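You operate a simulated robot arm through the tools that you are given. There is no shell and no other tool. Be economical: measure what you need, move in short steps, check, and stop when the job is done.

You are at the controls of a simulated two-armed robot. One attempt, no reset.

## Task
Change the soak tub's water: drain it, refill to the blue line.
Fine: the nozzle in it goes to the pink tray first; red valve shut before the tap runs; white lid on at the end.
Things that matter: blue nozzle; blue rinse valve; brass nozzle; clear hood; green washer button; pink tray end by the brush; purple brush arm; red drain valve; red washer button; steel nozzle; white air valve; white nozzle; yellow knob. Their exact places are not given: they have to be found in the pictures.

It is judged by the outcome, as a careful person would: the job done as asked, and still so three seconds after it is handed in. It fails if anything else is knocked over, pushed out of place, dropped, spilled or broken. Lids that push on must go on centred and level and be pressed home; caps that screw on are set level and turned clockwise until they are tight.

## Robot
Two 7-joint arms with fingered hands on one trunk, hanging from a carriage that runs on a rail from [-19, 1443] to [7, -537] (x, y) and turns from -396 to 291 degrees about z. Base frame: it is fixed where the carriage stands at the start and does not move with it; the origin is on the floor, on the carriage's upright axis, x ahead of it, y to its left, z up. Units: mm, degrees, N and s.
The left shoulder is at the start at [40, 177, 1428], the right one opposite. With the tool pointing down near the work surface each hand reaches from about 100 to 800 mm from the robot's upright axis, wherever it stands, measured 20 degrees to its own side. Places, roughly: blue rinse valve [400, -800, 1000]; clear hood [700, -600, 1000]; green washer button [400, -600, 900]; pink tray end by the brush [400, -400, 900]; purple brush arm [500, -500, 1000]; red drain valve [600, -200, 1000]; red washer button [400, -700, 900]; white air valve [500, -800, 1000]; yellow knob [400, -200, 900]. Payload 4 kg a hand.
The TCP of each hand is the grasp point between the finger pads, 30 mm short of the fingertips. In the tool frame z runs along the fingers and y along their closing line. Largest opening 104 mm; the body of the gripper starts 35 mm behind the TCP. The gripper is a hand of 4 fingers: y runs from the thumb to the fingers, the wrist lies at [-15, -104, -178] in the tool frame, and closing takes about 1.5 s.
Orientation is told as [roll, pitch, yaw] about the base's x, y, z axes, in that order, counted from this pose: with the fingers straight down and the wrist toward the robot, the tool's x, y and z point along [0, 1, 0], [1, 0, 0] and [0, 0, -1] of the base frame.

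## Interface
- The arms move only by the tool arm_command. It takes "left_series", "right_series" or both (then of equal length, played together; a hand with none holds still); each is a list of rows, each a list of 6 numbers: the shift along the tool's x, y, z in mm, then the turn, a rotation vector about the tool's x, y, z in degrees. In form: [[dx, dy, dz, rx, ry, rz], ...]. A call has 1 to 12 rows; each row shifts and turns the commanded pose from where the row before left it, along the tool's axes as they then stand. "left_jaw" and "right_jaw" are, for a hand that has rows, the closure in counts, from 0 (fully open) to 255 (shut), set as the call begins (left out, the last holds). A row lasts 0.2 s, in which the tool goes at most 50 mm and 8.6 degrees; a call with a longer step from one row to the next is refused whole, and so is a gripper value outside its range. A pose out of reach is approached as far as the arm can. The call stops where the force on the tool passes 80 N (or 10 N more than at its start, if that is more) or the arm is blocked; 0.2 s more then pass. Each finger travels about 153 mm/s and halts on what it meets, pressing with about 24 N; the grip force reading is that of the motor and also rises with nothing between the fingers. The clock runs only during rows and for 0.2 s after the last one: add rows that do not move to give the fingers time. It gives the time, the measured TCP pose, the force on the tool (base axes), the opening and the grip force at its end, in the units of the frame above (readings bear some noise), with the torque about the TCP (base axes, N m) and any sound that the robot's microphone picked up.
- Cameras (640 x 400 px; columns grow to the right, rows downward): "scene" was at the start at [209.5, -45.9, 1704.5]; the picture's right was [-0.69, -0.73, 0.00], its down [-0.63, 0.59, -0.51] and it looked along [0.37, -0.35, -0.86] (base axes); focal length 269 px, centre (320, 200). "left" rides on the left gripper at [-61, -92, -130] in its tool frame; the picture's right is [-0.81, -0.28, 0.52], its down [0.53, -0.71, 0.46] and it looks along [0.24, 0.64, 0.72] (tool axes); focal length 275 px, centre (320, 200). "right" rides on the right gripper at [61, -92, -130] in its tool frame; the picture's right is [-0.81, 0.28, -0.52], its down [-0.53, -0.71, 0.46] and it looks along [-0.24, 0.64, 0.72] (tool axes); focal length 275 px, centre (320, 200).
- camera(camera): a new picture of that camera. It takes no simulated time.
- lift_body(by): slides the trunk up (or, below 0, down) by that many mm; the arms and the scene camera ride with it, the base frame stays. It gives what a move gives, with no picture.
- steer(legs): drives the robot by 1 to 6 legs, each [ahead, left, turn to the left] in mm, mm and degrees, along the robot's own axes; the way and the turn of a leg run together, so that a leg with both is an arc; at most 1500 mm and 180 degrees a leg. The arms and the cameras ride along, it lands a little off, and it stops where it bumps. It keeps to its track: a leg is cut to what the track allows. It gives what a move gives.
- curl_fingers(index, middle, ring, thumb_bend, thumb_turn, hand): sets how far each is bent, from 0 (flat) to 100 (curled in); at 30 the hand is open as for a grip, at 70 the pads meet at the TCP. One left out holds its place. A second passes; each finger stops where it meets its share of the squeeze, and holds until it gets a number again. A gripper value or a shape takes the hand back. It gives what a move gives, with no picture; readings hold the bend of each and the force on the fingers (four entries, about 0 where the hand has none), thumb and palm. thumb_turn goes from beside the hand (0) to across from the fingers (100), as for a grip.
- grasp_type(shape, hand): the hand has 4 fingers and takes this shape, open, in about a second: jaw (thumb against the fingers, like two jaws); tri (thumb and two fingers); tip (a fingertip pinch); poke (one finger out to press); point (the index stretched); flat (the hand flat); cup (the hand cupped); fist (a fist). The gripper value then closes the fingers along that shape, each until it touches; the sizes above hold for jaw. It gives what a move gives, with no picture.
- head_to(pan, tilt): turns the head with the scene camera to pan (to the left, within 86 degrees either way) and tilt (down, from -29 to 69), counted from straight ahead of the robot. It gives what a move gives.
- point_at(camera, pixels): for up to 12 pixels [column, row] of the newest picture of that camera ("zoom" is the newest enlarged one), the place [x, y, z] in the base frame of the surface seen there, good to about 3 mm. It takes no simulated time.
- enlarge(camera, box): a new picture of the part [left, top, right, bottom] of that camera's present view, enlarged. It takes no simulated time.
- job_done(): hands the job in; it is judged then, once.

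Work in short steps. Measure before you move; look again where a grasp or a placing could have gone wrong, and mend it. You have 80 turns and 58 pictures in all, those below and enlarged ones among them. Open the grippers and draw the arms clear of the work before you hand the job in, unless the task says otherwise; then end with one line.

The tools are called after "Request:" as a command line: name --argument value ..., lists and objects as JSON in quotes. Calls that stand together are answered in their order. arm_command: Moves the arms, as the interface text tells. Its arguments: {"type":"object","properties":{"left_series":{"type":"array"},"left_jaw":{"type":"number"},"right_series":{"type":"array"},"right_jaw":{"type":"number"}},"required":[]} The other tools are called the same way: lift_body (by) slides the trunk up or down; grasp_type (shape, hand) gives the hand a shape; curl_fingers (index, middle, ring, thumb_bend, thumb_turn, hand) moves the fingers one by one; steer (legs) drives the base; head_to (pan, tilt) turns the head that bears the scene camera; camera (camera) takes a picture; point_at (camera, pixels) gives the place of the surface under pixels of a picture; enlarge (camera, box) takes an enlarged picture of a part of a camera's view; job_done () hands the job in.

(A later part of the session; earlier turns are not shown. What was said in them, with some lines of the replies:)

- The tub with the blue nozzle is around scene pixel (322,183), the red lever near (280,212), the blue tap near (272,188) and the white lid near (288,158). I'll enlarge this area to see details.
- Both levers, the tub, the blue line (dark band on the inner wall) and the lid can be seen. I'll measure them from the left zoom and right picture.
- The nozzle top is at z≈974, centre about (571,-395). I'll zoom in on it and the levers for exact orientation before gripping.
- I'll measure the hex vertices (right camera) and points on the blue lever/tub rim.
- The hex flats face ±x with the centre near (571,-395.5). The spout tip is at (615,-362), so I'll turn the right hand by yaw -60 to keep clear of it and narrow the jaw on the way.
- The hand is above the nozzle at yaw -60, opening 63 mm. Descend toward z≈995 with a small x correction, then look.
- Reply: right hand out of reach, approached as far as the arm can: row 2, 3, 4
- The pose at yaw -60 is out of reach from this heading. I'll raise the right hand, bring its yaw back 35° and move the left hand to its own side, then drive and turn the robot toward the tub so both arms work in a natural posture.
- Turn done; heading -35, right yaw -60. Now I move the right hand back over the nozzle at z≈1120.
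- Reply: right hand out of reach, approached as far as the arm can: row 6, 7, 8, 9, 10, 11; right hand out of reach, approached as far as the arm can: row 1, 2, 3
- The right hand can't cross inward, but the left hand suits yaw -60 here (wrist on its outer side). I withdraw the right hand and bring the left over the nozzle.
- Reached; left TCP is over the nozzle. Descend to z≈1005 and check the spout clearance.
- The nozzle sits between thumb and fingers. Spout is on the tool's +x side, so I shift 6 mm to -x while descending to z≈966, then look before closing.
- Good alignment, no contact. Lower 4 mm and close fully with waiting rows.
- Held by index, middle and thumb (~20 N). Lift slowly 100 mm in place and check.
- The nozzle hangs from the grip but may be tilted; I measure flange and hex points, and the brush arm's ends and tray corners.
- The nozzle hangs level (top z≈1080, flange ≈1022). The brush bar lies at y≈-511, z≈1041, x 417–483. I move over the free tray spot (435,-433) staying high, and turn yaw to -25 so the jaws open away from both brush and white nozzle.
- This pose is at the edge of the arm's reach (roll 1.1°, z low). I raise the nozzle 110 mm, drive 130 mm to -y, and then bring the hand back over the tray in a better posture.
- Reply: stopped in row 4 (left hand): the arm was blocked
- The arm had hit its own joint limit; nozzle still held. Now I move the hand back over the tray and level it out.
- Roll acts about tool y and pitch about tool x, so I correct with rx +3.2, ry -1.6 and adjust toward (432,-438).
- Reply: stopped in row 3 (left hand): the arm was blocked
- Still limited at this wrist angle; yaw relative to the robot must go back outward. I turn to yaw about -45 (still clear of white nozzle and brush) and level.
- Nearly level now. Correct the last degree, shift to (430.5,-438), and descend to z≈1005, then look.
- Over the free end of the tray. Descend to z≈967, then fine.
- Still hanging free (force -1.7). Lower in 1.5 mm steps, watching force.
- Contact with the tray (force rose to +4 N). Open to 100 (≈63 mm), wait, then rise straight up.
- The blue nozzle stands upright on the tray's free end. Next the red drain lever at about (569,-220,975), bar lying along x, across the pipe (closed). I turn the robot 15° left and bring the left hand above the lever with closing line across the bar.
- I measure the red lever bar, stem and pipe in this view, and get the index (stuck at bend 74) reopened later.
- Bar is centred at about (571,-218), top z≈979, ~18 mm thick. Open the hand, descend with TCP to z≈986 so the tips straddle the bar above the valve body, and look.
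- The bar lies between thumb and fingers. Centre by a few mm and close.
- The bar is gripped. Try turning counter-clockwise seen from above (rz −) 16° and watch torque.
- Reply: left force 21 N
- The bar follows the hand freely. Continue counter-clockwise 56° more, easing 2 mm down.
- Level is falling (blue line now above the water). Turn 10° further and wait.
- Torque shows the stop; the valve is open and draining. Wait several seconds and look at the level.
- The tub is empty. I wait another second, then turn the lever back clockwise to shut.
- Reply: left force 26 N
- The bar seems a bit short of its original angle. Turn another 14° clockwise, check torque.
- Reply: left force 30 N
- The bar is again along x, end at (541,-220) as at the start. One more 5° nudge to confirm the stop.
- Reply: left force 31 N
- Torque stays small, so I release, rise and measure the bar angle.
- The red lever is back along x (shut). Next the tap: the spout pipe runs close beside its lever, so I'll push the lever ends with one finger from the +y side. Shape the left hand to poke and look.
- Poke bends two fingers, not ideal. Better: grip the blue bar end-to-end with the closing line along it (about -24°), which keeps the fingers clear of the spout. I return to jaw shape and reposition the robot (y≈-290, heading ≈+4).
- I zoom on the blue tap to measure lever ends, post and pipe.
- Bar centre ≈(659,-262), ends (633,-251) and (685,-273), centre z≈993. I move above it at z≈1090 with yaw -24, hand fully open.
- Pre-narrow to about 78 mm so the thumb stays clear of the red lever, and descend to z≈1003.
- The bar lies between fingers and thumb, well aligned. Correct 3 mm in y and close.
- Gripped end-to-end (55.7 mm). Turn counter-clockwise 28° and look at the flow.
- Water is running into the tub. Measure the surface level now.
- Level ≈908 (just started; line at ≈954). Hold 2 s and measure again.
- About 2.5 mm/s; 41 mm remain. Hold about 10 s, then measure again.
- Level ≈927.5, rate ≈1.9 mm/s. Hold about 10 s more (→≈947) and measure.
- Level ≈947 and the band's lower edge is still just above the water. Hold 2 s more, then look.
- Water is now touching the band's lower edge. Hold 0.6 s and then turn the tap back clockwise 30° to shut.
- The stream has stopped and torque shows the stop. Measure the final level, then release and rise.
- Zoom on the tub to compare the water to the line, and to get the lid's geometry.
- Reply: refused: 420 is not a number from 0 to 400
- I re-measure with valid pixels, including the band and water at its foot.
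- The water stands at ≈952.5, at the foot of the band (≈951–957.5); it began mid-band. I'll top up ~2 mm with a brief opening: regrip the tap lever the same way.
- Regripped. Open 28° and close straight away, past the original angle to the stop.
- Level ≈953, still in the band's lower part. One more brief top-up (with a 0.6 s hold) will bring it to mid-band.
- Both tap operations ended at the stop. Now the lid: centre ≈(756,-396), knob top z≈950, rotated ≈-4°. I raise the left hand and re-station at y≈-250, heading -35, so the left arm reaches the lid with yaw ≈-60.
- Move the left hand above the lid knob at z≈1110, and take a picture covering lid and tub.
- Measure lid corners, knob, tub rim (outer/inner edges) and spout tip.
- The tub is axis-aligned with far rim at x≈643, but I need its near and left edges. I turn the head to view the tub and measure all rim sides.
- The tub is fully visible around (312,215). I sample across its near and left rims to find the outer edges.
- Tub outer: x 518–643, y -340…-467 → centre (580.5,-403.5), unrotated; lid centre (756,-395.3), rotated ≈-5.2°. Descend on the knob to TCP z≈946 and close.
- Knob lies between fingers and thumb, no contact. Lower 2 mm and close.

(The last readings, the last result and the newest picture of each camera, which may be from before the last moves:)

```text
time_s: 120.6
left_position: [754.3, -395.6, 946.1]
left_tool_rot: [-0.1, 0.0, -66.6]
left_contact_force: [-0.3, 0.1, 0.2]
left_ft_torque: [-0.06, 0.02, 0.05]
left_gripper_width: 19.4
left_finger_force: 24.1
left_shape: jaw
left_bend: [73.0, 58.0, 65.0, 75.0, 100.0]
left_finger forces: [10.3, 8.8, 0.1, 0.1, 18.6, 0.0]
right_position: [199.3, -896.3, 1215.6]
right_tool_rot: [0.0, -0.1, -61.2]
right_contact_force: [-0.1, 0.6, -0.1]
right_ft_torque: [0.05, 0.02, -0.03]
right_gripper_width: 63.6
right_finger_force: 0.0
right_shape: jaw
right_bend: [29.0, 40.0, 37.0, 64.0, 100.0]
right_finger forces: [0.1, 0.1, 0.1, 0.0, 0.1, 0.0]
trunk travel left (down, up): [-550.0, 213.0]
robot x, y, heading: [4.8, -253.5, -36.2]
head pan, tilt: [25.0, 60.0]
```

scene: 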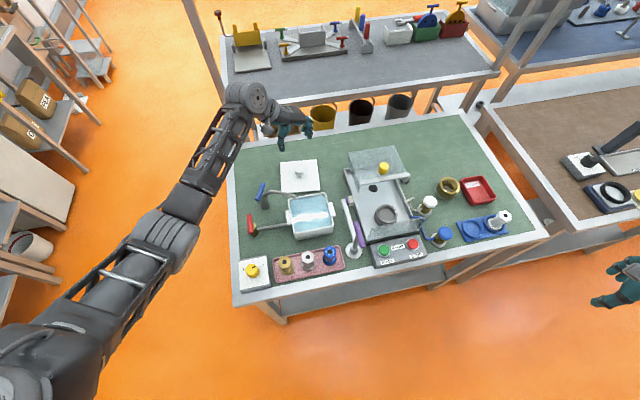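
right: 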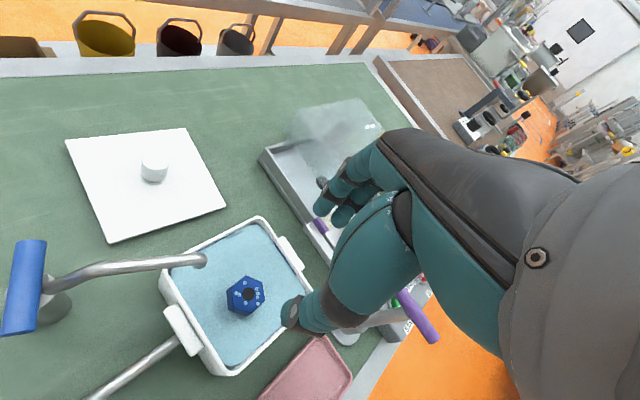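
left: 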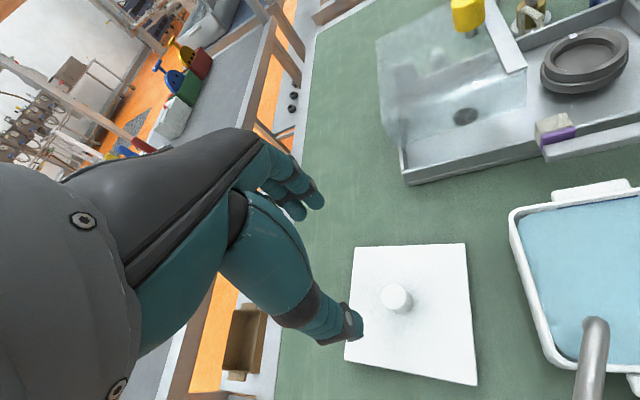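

Gripped (19 N thumb). Lift 136 mm, carry over the spout to the staging spot (536,-415), turning +5.2° to square up with the tub.

Request:
arm_command --left_series '[[0, 0, -15, 0, 0, 0], [0, 0, -35, 0, 0, 0], [0, 0, -43, 0, 0, 0], [0, 0, -43, 0, 0, 0], [0, 0, 0, 0, 0, 0]]'

Request:
arm_command --left_series '[[-29.7, -9.8, 0, 0, 0, 0], [-29.7, -9.8, 0, 0, 0, 0], [-29.7, -9.8, 0, 0, 0, 0], [-29.7, -9.8, 0, 0, 0, 0], [-29.7, -9.8, 0, 0, 0, 0], [-29.7, -9.8, 0, 0, 0, 0], [-29.7, -9.8, 0, 0, 0, 0], [0, 0, 0, 0, 0, -2.6], [0, 0, 0, 0, 0, -2.6], [0, 0, 0, 0, 0, 0]]'

Request:
camera --camera "scene"

```text
time_s: 121.8
left_position: [752.7, -391.5, 1082.8]
left_tool_rot: [-0.1, 0.0, -66.4]
left_contact_force: [0.6, 0.3, -1.5]
left_ft_torque: [0.02, -0.01, -0.01]
left_gripper_width: 19.5
left_finger_force: 23.8
left_shape: jaw
left_bend: [73.0, 58.0, 65.0, 75.0, 100.0]
left_finger forces: [10.5, 8.7, 0.0, 0.0, 18.7, 0.1]
right_position: [199.7, -895.8, 1215.8]
right_tool_rot: [0.0, 0.2, -61.3]
right_contact_force: [1.0, 0.1, -0.3]
right_ft_torque: [0.02, 0.0, -0.01]
right_gripper_width: 63.4
right_finger_force: 0.1
right_shape: jaw
right_bend: [29.0, 40.0, 37.0, 64.0, 100.0]
right_finger forces: [0.0, 0.0, 0.0, 0.1, 0.1, 0.1]
trunk travel left (down, up): [-550.0, 213.0]
robot x, y, heading: [2.8, -249.8, -36.1]
head pan, tilt: [25.0, 60.0]
```

```text
time_s: 124.0
left_position: [537.2, -414.4, 1081.8]
left_tool_rot: [-0.1, -0.1, -61.3]
left_contact_force: [-0.4, -0.9, -0.8]
left_ft_torque: [0.0, 0.0, 0.03]
left_gripper_width: 19.5
left_finger_force: 24.4
left_shape: jaw
left_bend: [73.0, 58.0, 65.0, 75.0, 100.0]
left_finger forces: [10.4, 9.0, 0.0, 0.0, 18.5, 0.0]
right_position: [198.5, -895.4, 1215.2]
right_tool_rot: [0.0, 0.0, -61.3]
right_contact_force: [0.2, 0.1, 0.7]
right_ft_torque: [-0.03, -0.02, 0.05]
right_gripper_width: 63.8
right_finger_force: 0.0
right_shape: jaw
right_bend: [29.0, 40.0, 37.0, 64.0, 100.0]
right_finger forces: [0.0, 0.0, 0.1, 0.0, 0.0, 0.0]
trunk travel left (down, up): [-550.0, 213.0]
robot x, y, heading: [3.1, -249.7, -36.3]
head pan, tilt: [25.0, 60.0]
```

```text
2 pictures are left
```

scene: 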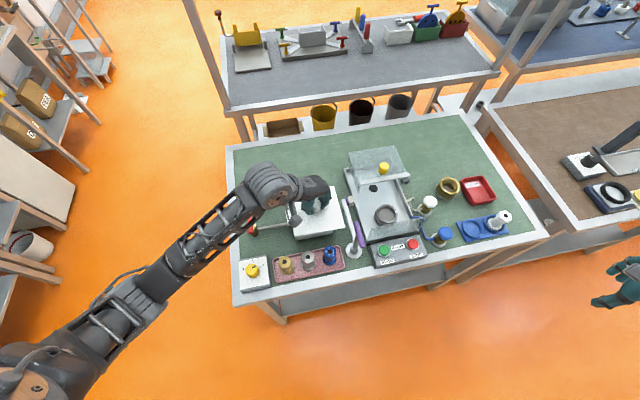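

Measure the held lid's visible corners and surface for level and exact centre.

Request:
point_at --camera "scene" --pixels '[[296, 237], [298, 233], [340, 231], [341, 228], [335, 192], [338, 192], [337, 210], [339, 215], [320, 230], [320, 234], [310, 225], [330, 205]]'

Request:
point_at --camera "scene" --pixels '[[294, 236], [295, 239], [342, 231], [343, 230], [336, 188], [339, 190], [340, 210], [342, 220], [320, 236], [305, 236], [332, 232], [334, 189]]'

```text
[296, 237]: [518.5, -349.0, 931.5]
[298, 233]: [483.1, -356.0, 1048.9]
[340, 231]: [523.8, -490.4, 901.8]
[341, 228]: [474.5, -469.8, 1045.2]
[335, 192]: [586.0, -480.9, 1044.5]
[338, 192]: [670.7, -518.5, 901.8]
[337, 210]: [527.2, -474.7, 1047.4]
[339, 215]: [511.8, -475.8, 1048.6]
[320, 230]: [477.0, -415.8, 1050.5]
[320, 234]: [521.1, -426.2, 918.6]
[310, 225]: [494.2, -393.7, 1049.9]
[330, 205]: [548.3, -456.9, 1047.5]
```

```text
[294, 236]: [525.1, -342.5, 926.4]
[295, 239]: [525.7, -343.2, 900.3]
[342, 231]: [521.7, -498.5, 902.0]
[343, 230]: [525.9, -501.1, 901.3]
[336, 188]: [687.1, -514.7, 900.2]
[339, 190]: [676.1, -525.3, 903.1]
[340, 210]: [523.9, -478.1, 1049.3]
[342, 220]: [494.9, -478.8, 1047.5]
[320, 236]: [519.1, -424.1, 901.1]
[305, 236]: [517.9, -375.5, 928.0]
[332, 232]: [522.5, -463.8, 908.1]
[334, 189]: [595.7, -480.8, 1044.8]
```

Lid is nearly level (≈1.5–2° low on the finger side), centred within ~1 mm under the hand. Correct the tilt, lower to slide height (TCP z≈1019).

Request:
arm_command --left_series '[[0, 0, 0, -1.5, 0.5, -0.7], [0, 0, 25, 0, 0, 0], [0, 0, 25, 0, 0, 0], [0, 0, 13, 0, 0, 0], [0, 0, 0, 0, 0, 0], [0, 0, 0, 0, 0, 0]]'

```text
time_s: 125.4
left_position: [540.0, -416.8, 1020.6]
left_tool_rot: [0.5, -1.5, -60.6]
left_contact_force: [-0.5, 0.4, -1.4]
left_ft_torque: [-0.02, -0.02, 0.01]
left_gripper_width: 19.3
left_finger_force: 24.4
left_shape: jaw
left_bend: [73.0, 58.0, 65.0, 75.0, 100.0]
left_finger forces: [10.4, 9.0, 0.0, 0.1, 18.5, 0.1]
right_position: [199.5, -895.2, 1215.2]
right_tool_rot: [-0.1, 0.0, -61.4]
right_contact_force: [0.0, -0.4, 0.0]
right_ft_torque: [0.01, 0.01, 0.01]
right_gripper_width: 63.6
right_finger_force: 0.0
right_shape: jaw
right_bend: [29.0, 40.0, 37.0, 64.0, 100.0]
right_finger forces: [0.0, 0.0, 0.0, 0.0, 0.0, 0.1]
trunk travel left (down, up): [-550.0, 213.0]
robot x, y, heading: [3.8, -252.6, -36.3]
head pan, tilt: [25.0, 60.0]
```

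No contact. Slide under the spout to the tub centre in four gentle rows.

Request:
arm_command --left_series '[[10.8, 1.95, 0, 0, 0, 0], [10.8, 1.95, 0, 0, 0, 0], [10.8, 1.95, 0, 0, 0, 0], [10.8, 1.95, 0, 0, 0, 0], [0, 0, 0, 0, 0, 0], [0, 0, 0, 0, 0, 0]]'

Request:
arm_command --left_series '[[0, 0, 0, 0, 0, 0]]'

Request:
enlarge --camera "scene" --box '[272, 175, 368, 245]'

```text
time_s: 126.8
left_position: [579.2, -400.8, 1020.1]
left_tool_rot: [0.5, -1.5, -60.7]
left_contact_force: [-0.5, -0.3, -1.2]
left_ft_torque: [-0.02, 0.01, 0.0]
left_gripper_width: 19.6
left_finger_force: 24.2
left_shape: jaw
left_bend: [73.0, 58.0, 65.0, 75.0, 100.0]
left_finger forces: [10.5, 9.1, 0.0, 0.0, 18.4, 0.0]
right_position: [197.9, -894.7, 1214.9]
right_tool_rot: [0.1, 0.0, -61.3]
right_contact_force: [-0.3, 0.2, -0.3]
right_ft_torque: [-0.01, 0.0, 0.01]
right_gripper_width: 63.4
right_finger_force: 0.0
right_shape: jaw
right_bend: [29.0, 40.0, 37.0, 64.0, 100.0]
right_finger forces: [0.0, 0.0, 0.0, 0.1, 0.0, 0.0]
trunk travel left (down, up): [-550.0, 213.0]
robot x, y, heading: [4.1, -247.7, -36.4]
head pan, tilt: [25.0, 60.0]
```

```text
time_s: 127.2
left_position: [580.0, -400.8, 1019.6]
left_tool_rot: [0.3, -1.5, -60.7]
left_contact_force: [0.6, -0.1, -1.1]
left_ft_torque: [-0.04, 0.0, 0.03]
left_gripper_width: 19.4
left_finger_force: 23.8
left_shape: jaw
left_bend: [73.0, 58.0, 65.0, 75.0, 100.0]
left_finger forces: [10.5, 9.1, 0.0, 0.1, 18.6, 0.1]
right_position: [199.4, -895.4, 1215.3]
right_tool_rot: [0.0, 0.0, -61.4]
right_contact_force: [-0.1, 0.0, 0.1]
right_ft_torque: [-0.03, 0.02, 0.02]
right_gripper_width: 63.6
right_finger_force: 0.1
right_shape: jaw
right_bend: [29.0, 40.0, 37.0, 64.0, 100.0]
right_finger forces: [0.0, 0.1, 0.0, 0.0, 0.1, 0.0]
trunk travel left (down, up): [-550.0, 213.0]
robot x, y, heading: [3.2, -253.0, -36.6]
head pan, tilt: [25.0, 60.0]
```

```text
5.71 times, centred on (320, 210) of scene
```

zoom: 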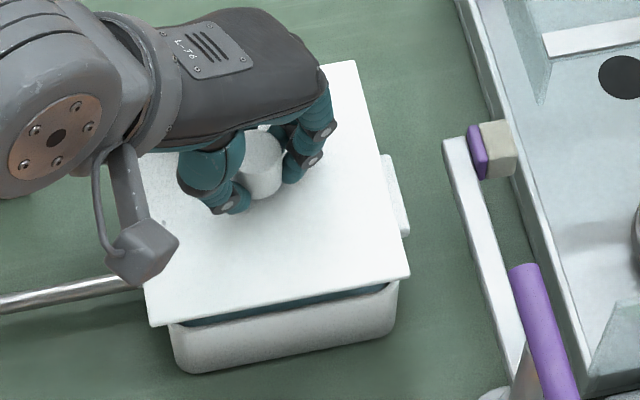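

One picture left after this; measure lid corners, edges and the tub below from the zoom.

Request:
point_at --camera "zoom" --pixels '[[154, 322], [160, 316], [405, 274], [352, 66], [348, 75], [280, 300], [382, 180], [372, 140], [300, 250], [200, 290], [290, 350], [395, 215]]'

Request:
point_at --camera "zoom" --pixels '[[270, 302], [272, 305], [340, 287], [342, 290], [220, 309], [378, 150], [380, 152], [398, 240], [401, 240], [330, 220], [350, 100], [240, 240]]'

```text
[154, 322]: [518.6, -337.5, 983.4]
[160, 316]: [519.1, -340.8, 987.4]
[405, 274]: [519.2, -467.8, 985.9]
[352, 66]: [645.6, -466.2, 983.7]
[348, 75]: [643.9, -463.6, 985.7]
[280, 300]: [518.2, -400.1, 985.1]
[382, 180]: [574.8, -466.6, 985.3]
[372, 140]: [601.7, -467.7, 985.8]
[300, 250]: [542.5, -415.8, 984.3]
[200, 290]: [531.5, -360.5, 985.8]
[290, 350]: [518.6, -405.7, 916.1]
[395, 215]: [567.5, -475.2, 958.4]
```

```text
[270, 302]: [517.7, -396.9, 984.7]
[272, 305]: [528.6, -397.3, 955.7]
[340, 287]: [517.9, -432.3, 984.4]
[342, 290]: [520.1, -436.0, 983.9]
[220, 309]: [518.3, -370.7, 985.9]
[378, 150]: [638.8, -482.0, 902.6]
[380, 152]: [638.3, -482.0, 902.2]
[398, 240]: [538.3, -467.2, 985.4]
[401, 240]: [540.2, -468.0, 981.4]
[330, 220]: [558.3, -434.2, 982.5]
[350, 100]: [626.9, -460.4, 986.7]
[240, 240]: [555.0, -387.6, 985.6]
```

Lid is level (z≈985 all over), square and centred to ~1 mm. Nudge (-0.5,-0.7) and lower in small steps, reading force.

Request:
arm_command --left_series '[[-0.8, 0.4, 2, 0, 0, 0], [0, 0, 2, 0, 0, 0], [0, 0, 2, 0, 0, 0], [0, 0, 1, 0, 0, 0], [0, 0, 0, 0, 0, 0]]'

```text
time_s: 128.4
left_position: [578.6, -403.2, 1014.9]
left_tool_rot: [0.4, -1.4, -60.6]
left_contact_force: [0.2, 0.4, -0.2]
left_ft_torque: [-0.01, 0.02, 0.01]
left_gripper_width: 19.4
left_finger_force: 24.3
left_shape: jaw
left_bend: [73.0, 58.0, 65.0, 75.0, 100.0]
left_finger forces: [10.5, 9.2, 0.0, 0.0, 18.5, 0.0]
right_position: [199.5, -896.2, 1214.7]
right_tool_rot: [0.0, 0.0, -61.3]
right_contact_force: [0.1, 0.0, 0.3]
right_ft_torque: [-0.01, -0.02, 0.01]
right_gripper_width: 63.7
right_finger_force: 0.1
right_shape: jaw
right_bend: [29.0, 40.0, 37.0, 64.0, 100.0]
right_finger forces: [0.0, 0.1, 0.1, 0.0, 0.1, 0.0]
trunk travel left (down, up): [-550.0, 213.0]
robot x, y, heading: [1.9, -249.6, -36.3]
head pan, tilt: [25.0, 60.0]
```

Just about touching (force went from -1.3 to -0.2). Continue down in 1.5 mm steps.

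Request:
arm_command --left_series '[[0, 0, 1.5, 0, 0, 0], [0, 0, 1.5, 0, 0, 0], [0, 0, 0, 0, 0, 0]]'

```text
time_s: 129.2
left_position: [579.5, -401.3, 1012.0]
left_tool_rot: [0.4, -1.5, -60.6]
left_contact_force: [0.6, 0.2, -0.6]
left_ft_torque: [-0.02, -0.04, -0.04]
left_gripper_width: 19.6
left_finger_force: 23.9
left_shape: jaw
left_bend: [73.0, 58.0, 65.0, 75.0, 100.0]
left_finger forces: [10.5, 9.1, 0.1, 0.1, 18.6, 0.1]
right_position: [199.3, -896.3, 1215.1]
right_tool_rot: [0.0, 0.0, -61.3]
right_contact_force: [-0.5, -0.5, 1.4]
right_ft_torque: [0.01, -0.01, 0.02]
right_gripper_width: 63.7
right_finger_force: 0.1
right_shape: jaw
right_bend: [29.0, 40.0, 37.0, 64.0, 100.0]
right_finger forces: [0.0, 0.0, 0.0, 0.1, 0.1, 0.1]
trunk travel left (down, up): [-550.0, 213.0]
robot x, y, heading: [3.4, -251.5, -36.4]
head pan, tilt: [25.0, 60.0]
```

Still free. Continue another 4 mm gently.

Request:
arm_command --left_series '[[0, 0, 1.5, 0, 0, 0], [0, 0, 1.5, 0, 0, 0], [0, 0, 1, 0, 0, 0], [0, 0, 0, 0, 0, 0]]'

```text
time_s: 130.2
left_position: [577.6, -401.3, 1006.0]
left_tool_rot: [0.4, -1.6, -60.7]
left_contact_force: [0.1, -0.8, -0.1]
left_ft_torque: [-0.01, -0.01, -0.03]
left_gripper_width: 19.4
left_finger_force: 24.1
left_shape: jaw
left_bend: [73.0, 58.0, 65.0, 75.0, 100.0]
left_finger forces: [10.6, 9.1, 0.0, 0.1, 18.5, 0.1]
right_position: [198.6, -896.0, 1216.0]
right_tool_rot: [0.0, 0.0, -61.4]
right_contact_force: [-0.3, 0.6, -0.5]
right_ft_torque: [-0.05, -0.02, -0.02]
right_gripper_width: 63.7
right_finger_force: 0.1
right_shape: jaw
right_bend: [29.0, 40.0, 37.0, 64.0, 100.0]
right_finger forces: [0.0, 0.0, 0.0, 0.0, 0.0, 0.1]
trunk travel left (down, up): [-550.0, 213.0]
robot x, y, heading: [2.3, -251.5, -35.9]
head pan, tilt: [25.0, 60.0]
```

The lid's skirt seems to be slipping over the rim. Continue in 1 mm steps.

Request:
arm_command --left_series '[[0, 0, 1, 0, 0, 0], [0, 0, 1, 0, 0, 0], [0, 0, 1, 0, 0, 0], [0, 0, 1, 0, 0, 0], [0, 0, 0, 0, 0, 0]]'

```text
time_s: 131.4
left_position: [579.2, -402.5, 1003.7]
left_tool_rot: [0.4, -1.7, -60.7]
left_contact_force: [-0.4, 0.7, 2.8]
left_ft_torque: [-0.01, 0.02, -0.02]
left_gripper_width: 19.6
left_finger_force: 23.8
left_shape: jaw
left_bend: [73.0, 58.0, 65.0, 75.0, 100.0]
left_finger forces: [10.7, 9.1, 0.0, 0.0, 19.6, 0.0]
right_position: [200.2, -897.2, 1214.6]
right_tool_rot: [0.0, 0.0, -61.3]
right_contact_force: [0.6, 0.3, -0.9]
right_ft_torque: [0.01, -0.01, 0.02]
right_gripper_width: 63.4
right_finger_force: 0.0
right_shape: jaw
right_bend: [29.0, 40.0, 37.0, 64.0, 100.0]
right_finger forces: [0.0, 0.1, 0.0, 0.0, 0.0, 0.1]
trunk travel left (down, up): [-550.0, 213.0]
robot x, y, heading: [-1.4, -247.1, -36.2]
head pan, tilt: [25.0, 60.0]
```

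Contact now (+2.8 N). Press it home with a few mm more.

Request:
arm_command --left_series '[[0, 0, 1.5, 0, 0, 0], [0, 0, 1.5, 0, 0, 0], [0, 0, 1.5, 0, 0, 0], [0, 0, 0, 0, 0, 0]]'

```text
time_s: 132.4
left_position: [579.5, -402.5, 1001.0]
left_tool_rot: [0.5, -1.8, -60.7]
left_contact_force: [-8.7, 4.1, 27.5]
left_ft_torque: [0.08, 0.17, -0.03]
left_gripper_width: 21.5
left_finger_force: 23.6
left_shape: jaw
left_bend: [74.0, 58.0, 65.0, 75.0, 100.0]
left_finger forces: [13.3, 8.4, 0.0, 0.0, 27.0, 0.0]
right_position: [199.1, -895.8, 1215.1]
right_tool_rot: [-0.1, 0.0, -61.3]
right_contact_force: [0.7, -1.1, 0.3]
right_ft_torque: [0.01, -0.02, 0.01]
right_gripper_width: 63.6
right_finger_force: 0.0
right_shape: jaw
right_bend: [29.0, 40.0, 37.0, 64.0, 100.0]
right_finger forces: [0.0, 0.0, 0.1, 0.1, 0.1, 0.0]
trunk travel left (down, up): [-550.0, 213.0]
robot x, y, heading: [2.3, -248.4, -36.2]
head pan, tilt: [25.0, 60.0]
```

Resisting at 27 N. A bit more (2 mm) to be sure it's home, then ease and release.

Request:
arm_command --left_series '[[0, 0, 1, 0, 0, 0], [0, 0, 1, 0, 0, 0], [0, 0, 0, 0, 0, 0]]'

Request:
arm_command --left_series '[[0, 0, -3, 0, 0, 0], [0, 0, -2, 0, 0, 0], [0, 0, 0, 0, 0, 0]]'

```text
time_s: 133.2
left_position: [579.5, -403.3, 999.2]
left_tool_rot: [0.3, -1.8, -60.7]
left_contact_force: [-9.1, 2.3, 31.6]
left_ft_torque: [0.15, 0.23, -0.04]
left_gripper_width: 22.4
left_finger_force: 23.5
left_shape: jaw
left_bend: [74.0, 58.0, 65.0, 76.0, 100.0]
left_finger forces: [13.2, 10.1, 0.1, 0.0, 32.5, 0.1]
right_position: [199.8, -897.1, 1215.3]
right_tool_rot: [0.0, 0.1, -61.3]
right_contact_force: [-0.1, 0.8, 0.5]
right_ft_torque: [0.01, 0.0, 0.03]
right_gripper_width: 63.6
right_finger_force: 0.1
right_shape: jaw
right_bend: [29.0, 40.0, 37.0, 64.0, 100.0]
right_finger forces: [0.0, 0.1, 0.0, 0.0, 0.1, 0.1]
trunk travel left (down, up): [-550.0, 213.0]
robot x, y, heading: [6.7, -248.2, -36.3]
head pan, tilt: [25.0, 60.0]
```

```text
time_s: 134.0
left_position: [578.5, -400.4, 1000.1]
left_tool_rot: [0.5, -1.3, -60.6]
left_contact_force: [-1.0, -2.7, 2.5]
left_ft_torque: [-0.05, -0.01, 0.0]
left_gripper_width: 21.0
left_finger_force: 24.0
left_shape: jaw
left_bend: [73.0, 57.0, 65.0, 77.0, 100.0]
left_finger forces: [13.1, 10.2, 0.0, 0.1, 19.5, 0.1]
right_position: [198.6, -896.1, 1215.2]
right_tool_rot: [0.0, 0.0, -61.3]
right_contact_force: [-0.4, -0.2, 0.6]
right_ft_torque: [-0.03, -0.02, 0.01]
right_gripper_width: 63.6
right_finger_force: 0.1
right_shape: jaw
right_bend: [29.0, 40.0, 37.0, 64.0, 100.0]
right_finger forces: [0.0, 0.1, 0.0, 0.0, 0.1, 0.0]
trunk travel left (down, up): [-550.0, 213.0]
robot x, y, heading: [5.5, -251.8, -36.4]
head pan, tilt: [25.0, 60.0]
```

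Release (moderate opening), rise straight up clear of the spout.

Request:
arm_command --left_series '[[0, 0, 0, 0, 0, 0], [0, 0, 0, 0, 0, 0], [0, 0, 0, 0, 0, 0], [0, 0, 0, 0, 0, 0], [0, 0, 0, 0, 0, 0]]' --left_jaw 105

Request:
arm_command --left_series '[[0, 0, -15, 0, 0, 0], [0, 0, -30, 0, 0, 0], [0, 0, -35, 0, 0, 0], [0, 0, 0, 1.5, -0.5, 0], [0, 0, 0, 0, 0, 0]]'

Request:
grasp_type --hand "left" --shape "fist"

```text
time_s: 135.2
left_position: [577.5, -403.3, 1002.3]
left_tool_rot: [0.4, -1.4, -60.8]
left_contact_force: [-0.4, 0.3, 1.4]
left_ft_torque: [-0.03, -0.02, 0.0]
left_gripper_width: 60.9
left_finger_force: 0.1
left_shape: jaw
left_bend: [74.0, 41.0, 38.0, 65.0, 100.0]
left_finger forces: [0.0, 0.0, 0.1, 0.0, 0.0, 0.1]
right_position: [199.0, -896.1, 1215.4]
right_tool_rot: [-0.1, 0.1, -61.3]
right_contact_force: [0.4, 0.3, 0.0]
right_ft_torque: [-0.02, 0.01, -0.01]
right_gripper_width: 63.6
right_finger_force: 0.1
right_shape: jaw
right_bend: [29.0, 40.0, 37.0, 64.0, 100.0]
right_finger forces: [0.0, 0.0, 0.0, 0.0, 0.0, 0.0]
trunk travel left (down, up): [-550.0, 213.0]
robot x, y, heading: [4.2, -251.1, -35.9]
head pan, tilt: [25.0, 60.0]
```

```text
time_s: 136.4
left_position: [577.5, -402.3, 1079.9]
left_tool_rot: [0.0, 0.0, -60.6]
left_contact_force: [0.8, -1.1, -0.5]
left_ft_torque: [0.01, 0.0, -0.04]
left_gripper_width: 60.9
left_finger_force: 0.0
left_shape: jaw
left_bend: [74.0, 41.0, 38.0, 65.0, 100.0]
left_finger forces: [0.0, 0.0, 0.0, 0.0, 0.0, 0.0]
right_position: [198.9, -895.1, 1214.5]
right_tool_rot: [0.0, 0.1, -61.3]
right_contact_force: [0.3, 0.7, 0.3]
right_ft_torque: [0.0, 0.01, -0.01]
right_gripper_width: 63.5
right_finger_force: 0.0
right_shape: jaw
right_bend: [29.0, 40.0, 37.0, 64.0, 100.0]
right_finger forces: [0.1, 0.1, 0.1, 0.0, 0.0, 0.0]
trunk travel left (down, up): [-550.0, 213.0]
robot x, y, heading: [5.2, -251.7, -36.0]
head pan, tilt: [25.0, 60.0]
```

```text
time_s: 137.3
left_position: [578.8, -400.7, 1078.8]
left_tool_rot: [-0.1, 0.0, -60.7]
left_contact_force: [-0.4, -0.4, -0.2]
left_ft_torque: [-0.02, -0.04, 0.02]
left_gripper_width: 0.3
left_finger_force: 0.1
left_shape: fist
left_bend: [100.0, 100.0, 100.0, 85.0, 85.0]
left_finger forces: [0.0, 0.0, 0.1, 0.0, 0.0, 0.0]
right_position: [199.2, -896.8, 1215.3]
right_tool_rot: [0.0, 0.1, -61.3]
right_contact_force: [0.6, 0.4, -0.2]
right_ft_torque: [-0.01, 0.02, 0.0]
right_gripper_width: 63.8
right_finger_force: 0.0
right_shape: jaw
right_bend: [29.0, 40.0, 37.0, 64.0, 100.0]
right_finger forces: [0.0, 0.0, 0.1, 0.1, 0.1, 0.0]
trunk travel left (down, up): [-550.0, 213.0]
robot x, y, heading: [6.3, -248.0, -36.4]
head pan, tilt: [25.0, 60.0]
```

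Before pressing further, I raise the hand clear and open it, then use the last picture to check lid seating.

Request:
arm_command --left_series '[[0, 0, -45, 0, 0, 0], [0, 0, -45, 0, 0, 0], [0, 0, -30, 0, 0, 0], [-15, -40, 0, 0, 0, 0], [-15, -40, 0, 0, 0, 0], [-15, -40, 0, 0, 0, 0], [-15, -40, 0, 0, 0, 0]]'

Request:
enlarge --camera "scene" --box '[232, 175, 360, 295]'

```text
time_s: 138.9
left_position: [454.7, -294.4, 1199.9]
left_tool_rot: [-0.2, -0.1, -60.7]
left_contact_force: [0.2, 0.5, -0.1]
left_ft_torque: [0.02, 0.0, 0.0]
left_gripper_width: 0.0
left_finger_force: 0.1
left_shape: fist
left_bend: [100.0, 100.0, 100.0, 86.0, 85.0]
left_finger forces: [0.0, 0.0, 0.0, 0.1, 0.0, 0.0]
left hand out of reach, approached as far as the arm can: row 7
right_position: [198.8, -895.6, 1215.3]
right_tool_rot: [0.0, -0.1, -61.3]
right_contact_force: [0.4, -0.7, 0.2]
right_ft_torque: [0.01, 0.01, 0.01]
right_gripper_width: 63.8
right_finger_force: 0.0
right_shape: jaw
right_bend: [29.0, 40.0, 37.0, 64.0, 100.0]
right_finger forces: [0.0, 0.1, 0.0, 0.0, 0.0, 0.1]
trunk travel left (down, up): [-550.0, 213.0]
robot x, y, heading: [1.7, -252.5, -36.6]
head pan, tilt: [25.0, 60.0]
```

```text
3.33 times, centred on (296, 235) of scene
5 turns are left
```

zoom: 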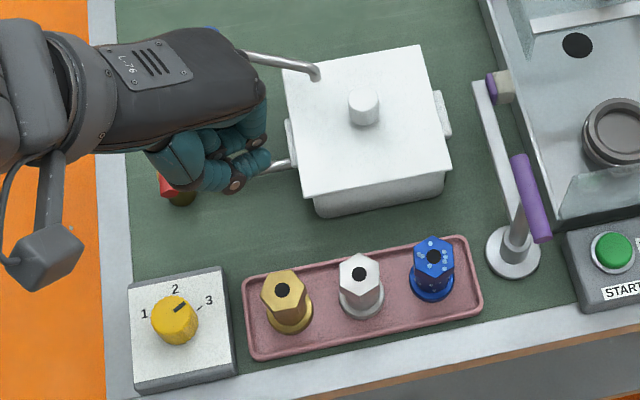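

The lid sits on the tub, everything else in place. Check its level and centring once.

Request:
point_at --camera "zoom" --pixels '[[308, 190], [445, 165], [415, 52], [292, 80], [360, 170], [435, 110], [300, 130], [365, 98], [350, 70], [400, 130], [380, 200], [447, 130]]'

```text
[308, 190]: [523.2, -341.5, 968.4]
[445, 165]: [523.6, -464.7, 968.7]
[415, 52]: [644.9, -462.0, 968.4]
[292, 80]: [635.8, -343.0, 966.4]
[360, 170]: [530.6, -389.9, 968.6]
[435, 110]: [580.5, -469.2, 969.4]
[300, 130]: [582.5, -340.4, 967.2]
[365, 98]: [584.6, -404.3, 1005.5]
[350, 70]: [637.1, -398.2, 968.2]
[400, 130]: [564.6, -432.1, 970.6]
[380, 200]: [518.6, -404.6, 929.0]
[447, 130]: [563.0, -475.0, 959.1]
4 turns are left
```

The lid is level (≈968 at all corners), seated on the rim and centred. Open the left hand, which is clear of the work, and hand in.

Request:
grasp_type --hand "left" --shape "jaw"

```text
time_s: 139.8
left_position: [454.8, -294.3, 1199.9]
left_tool_rot: [-0.1, 0.0, -60.7]
left_contact_force: [0.5, -0.3, 0.4]
left_ft_torque: [0.02, 0.01, -0.02]
left_gripper_width: 103.7
left_finger_force: 0.2
left_shape: jaw
left_bend: [30.0, 30.0, 30.0, 30.0, 97.0]
left_finger forces: [0.1, 0.0, 0.0, 0.0, 0.0, 0.0]
right_position: [198.5, -896.8, 1214.5]
right_tool_rot: [0.0, 0.0, -61.3]
right_contact_force: [-0.2, -0.1, 0.3]
right_ft_torque: [-0.03, 0.01, -0.01]
right_gripper_width: 63.7
right_finger_force: 0.1
right_shape: jaw
right_bend: [29.0, 40.0, 37.0, 64.0, 100.0]
right_finger forces: [0.0, 0.1, 0.1, 0.1, 0.0, 0.0]
trunk travel left (down, up): [-550.0, 213.0]
robot x, y, heading: [4.2, -249.4, -36.4]
head pan, tilt: [25.0, 60.0]
3 turns are left
```

Both hands are open and clear of the work, at z≈1200; handing in.

Request:
job_done

```text
The job is handed in.
```

I moved the blue nozzle to the pink tray, drained the tub, shut the red valve, refilled the tub to the blue line, and pressed the white lid on level and centred. I didn't measure the water level again after the last short top-up; it was about 953 mm just before, low in the line's roughly 951–957 mm band.
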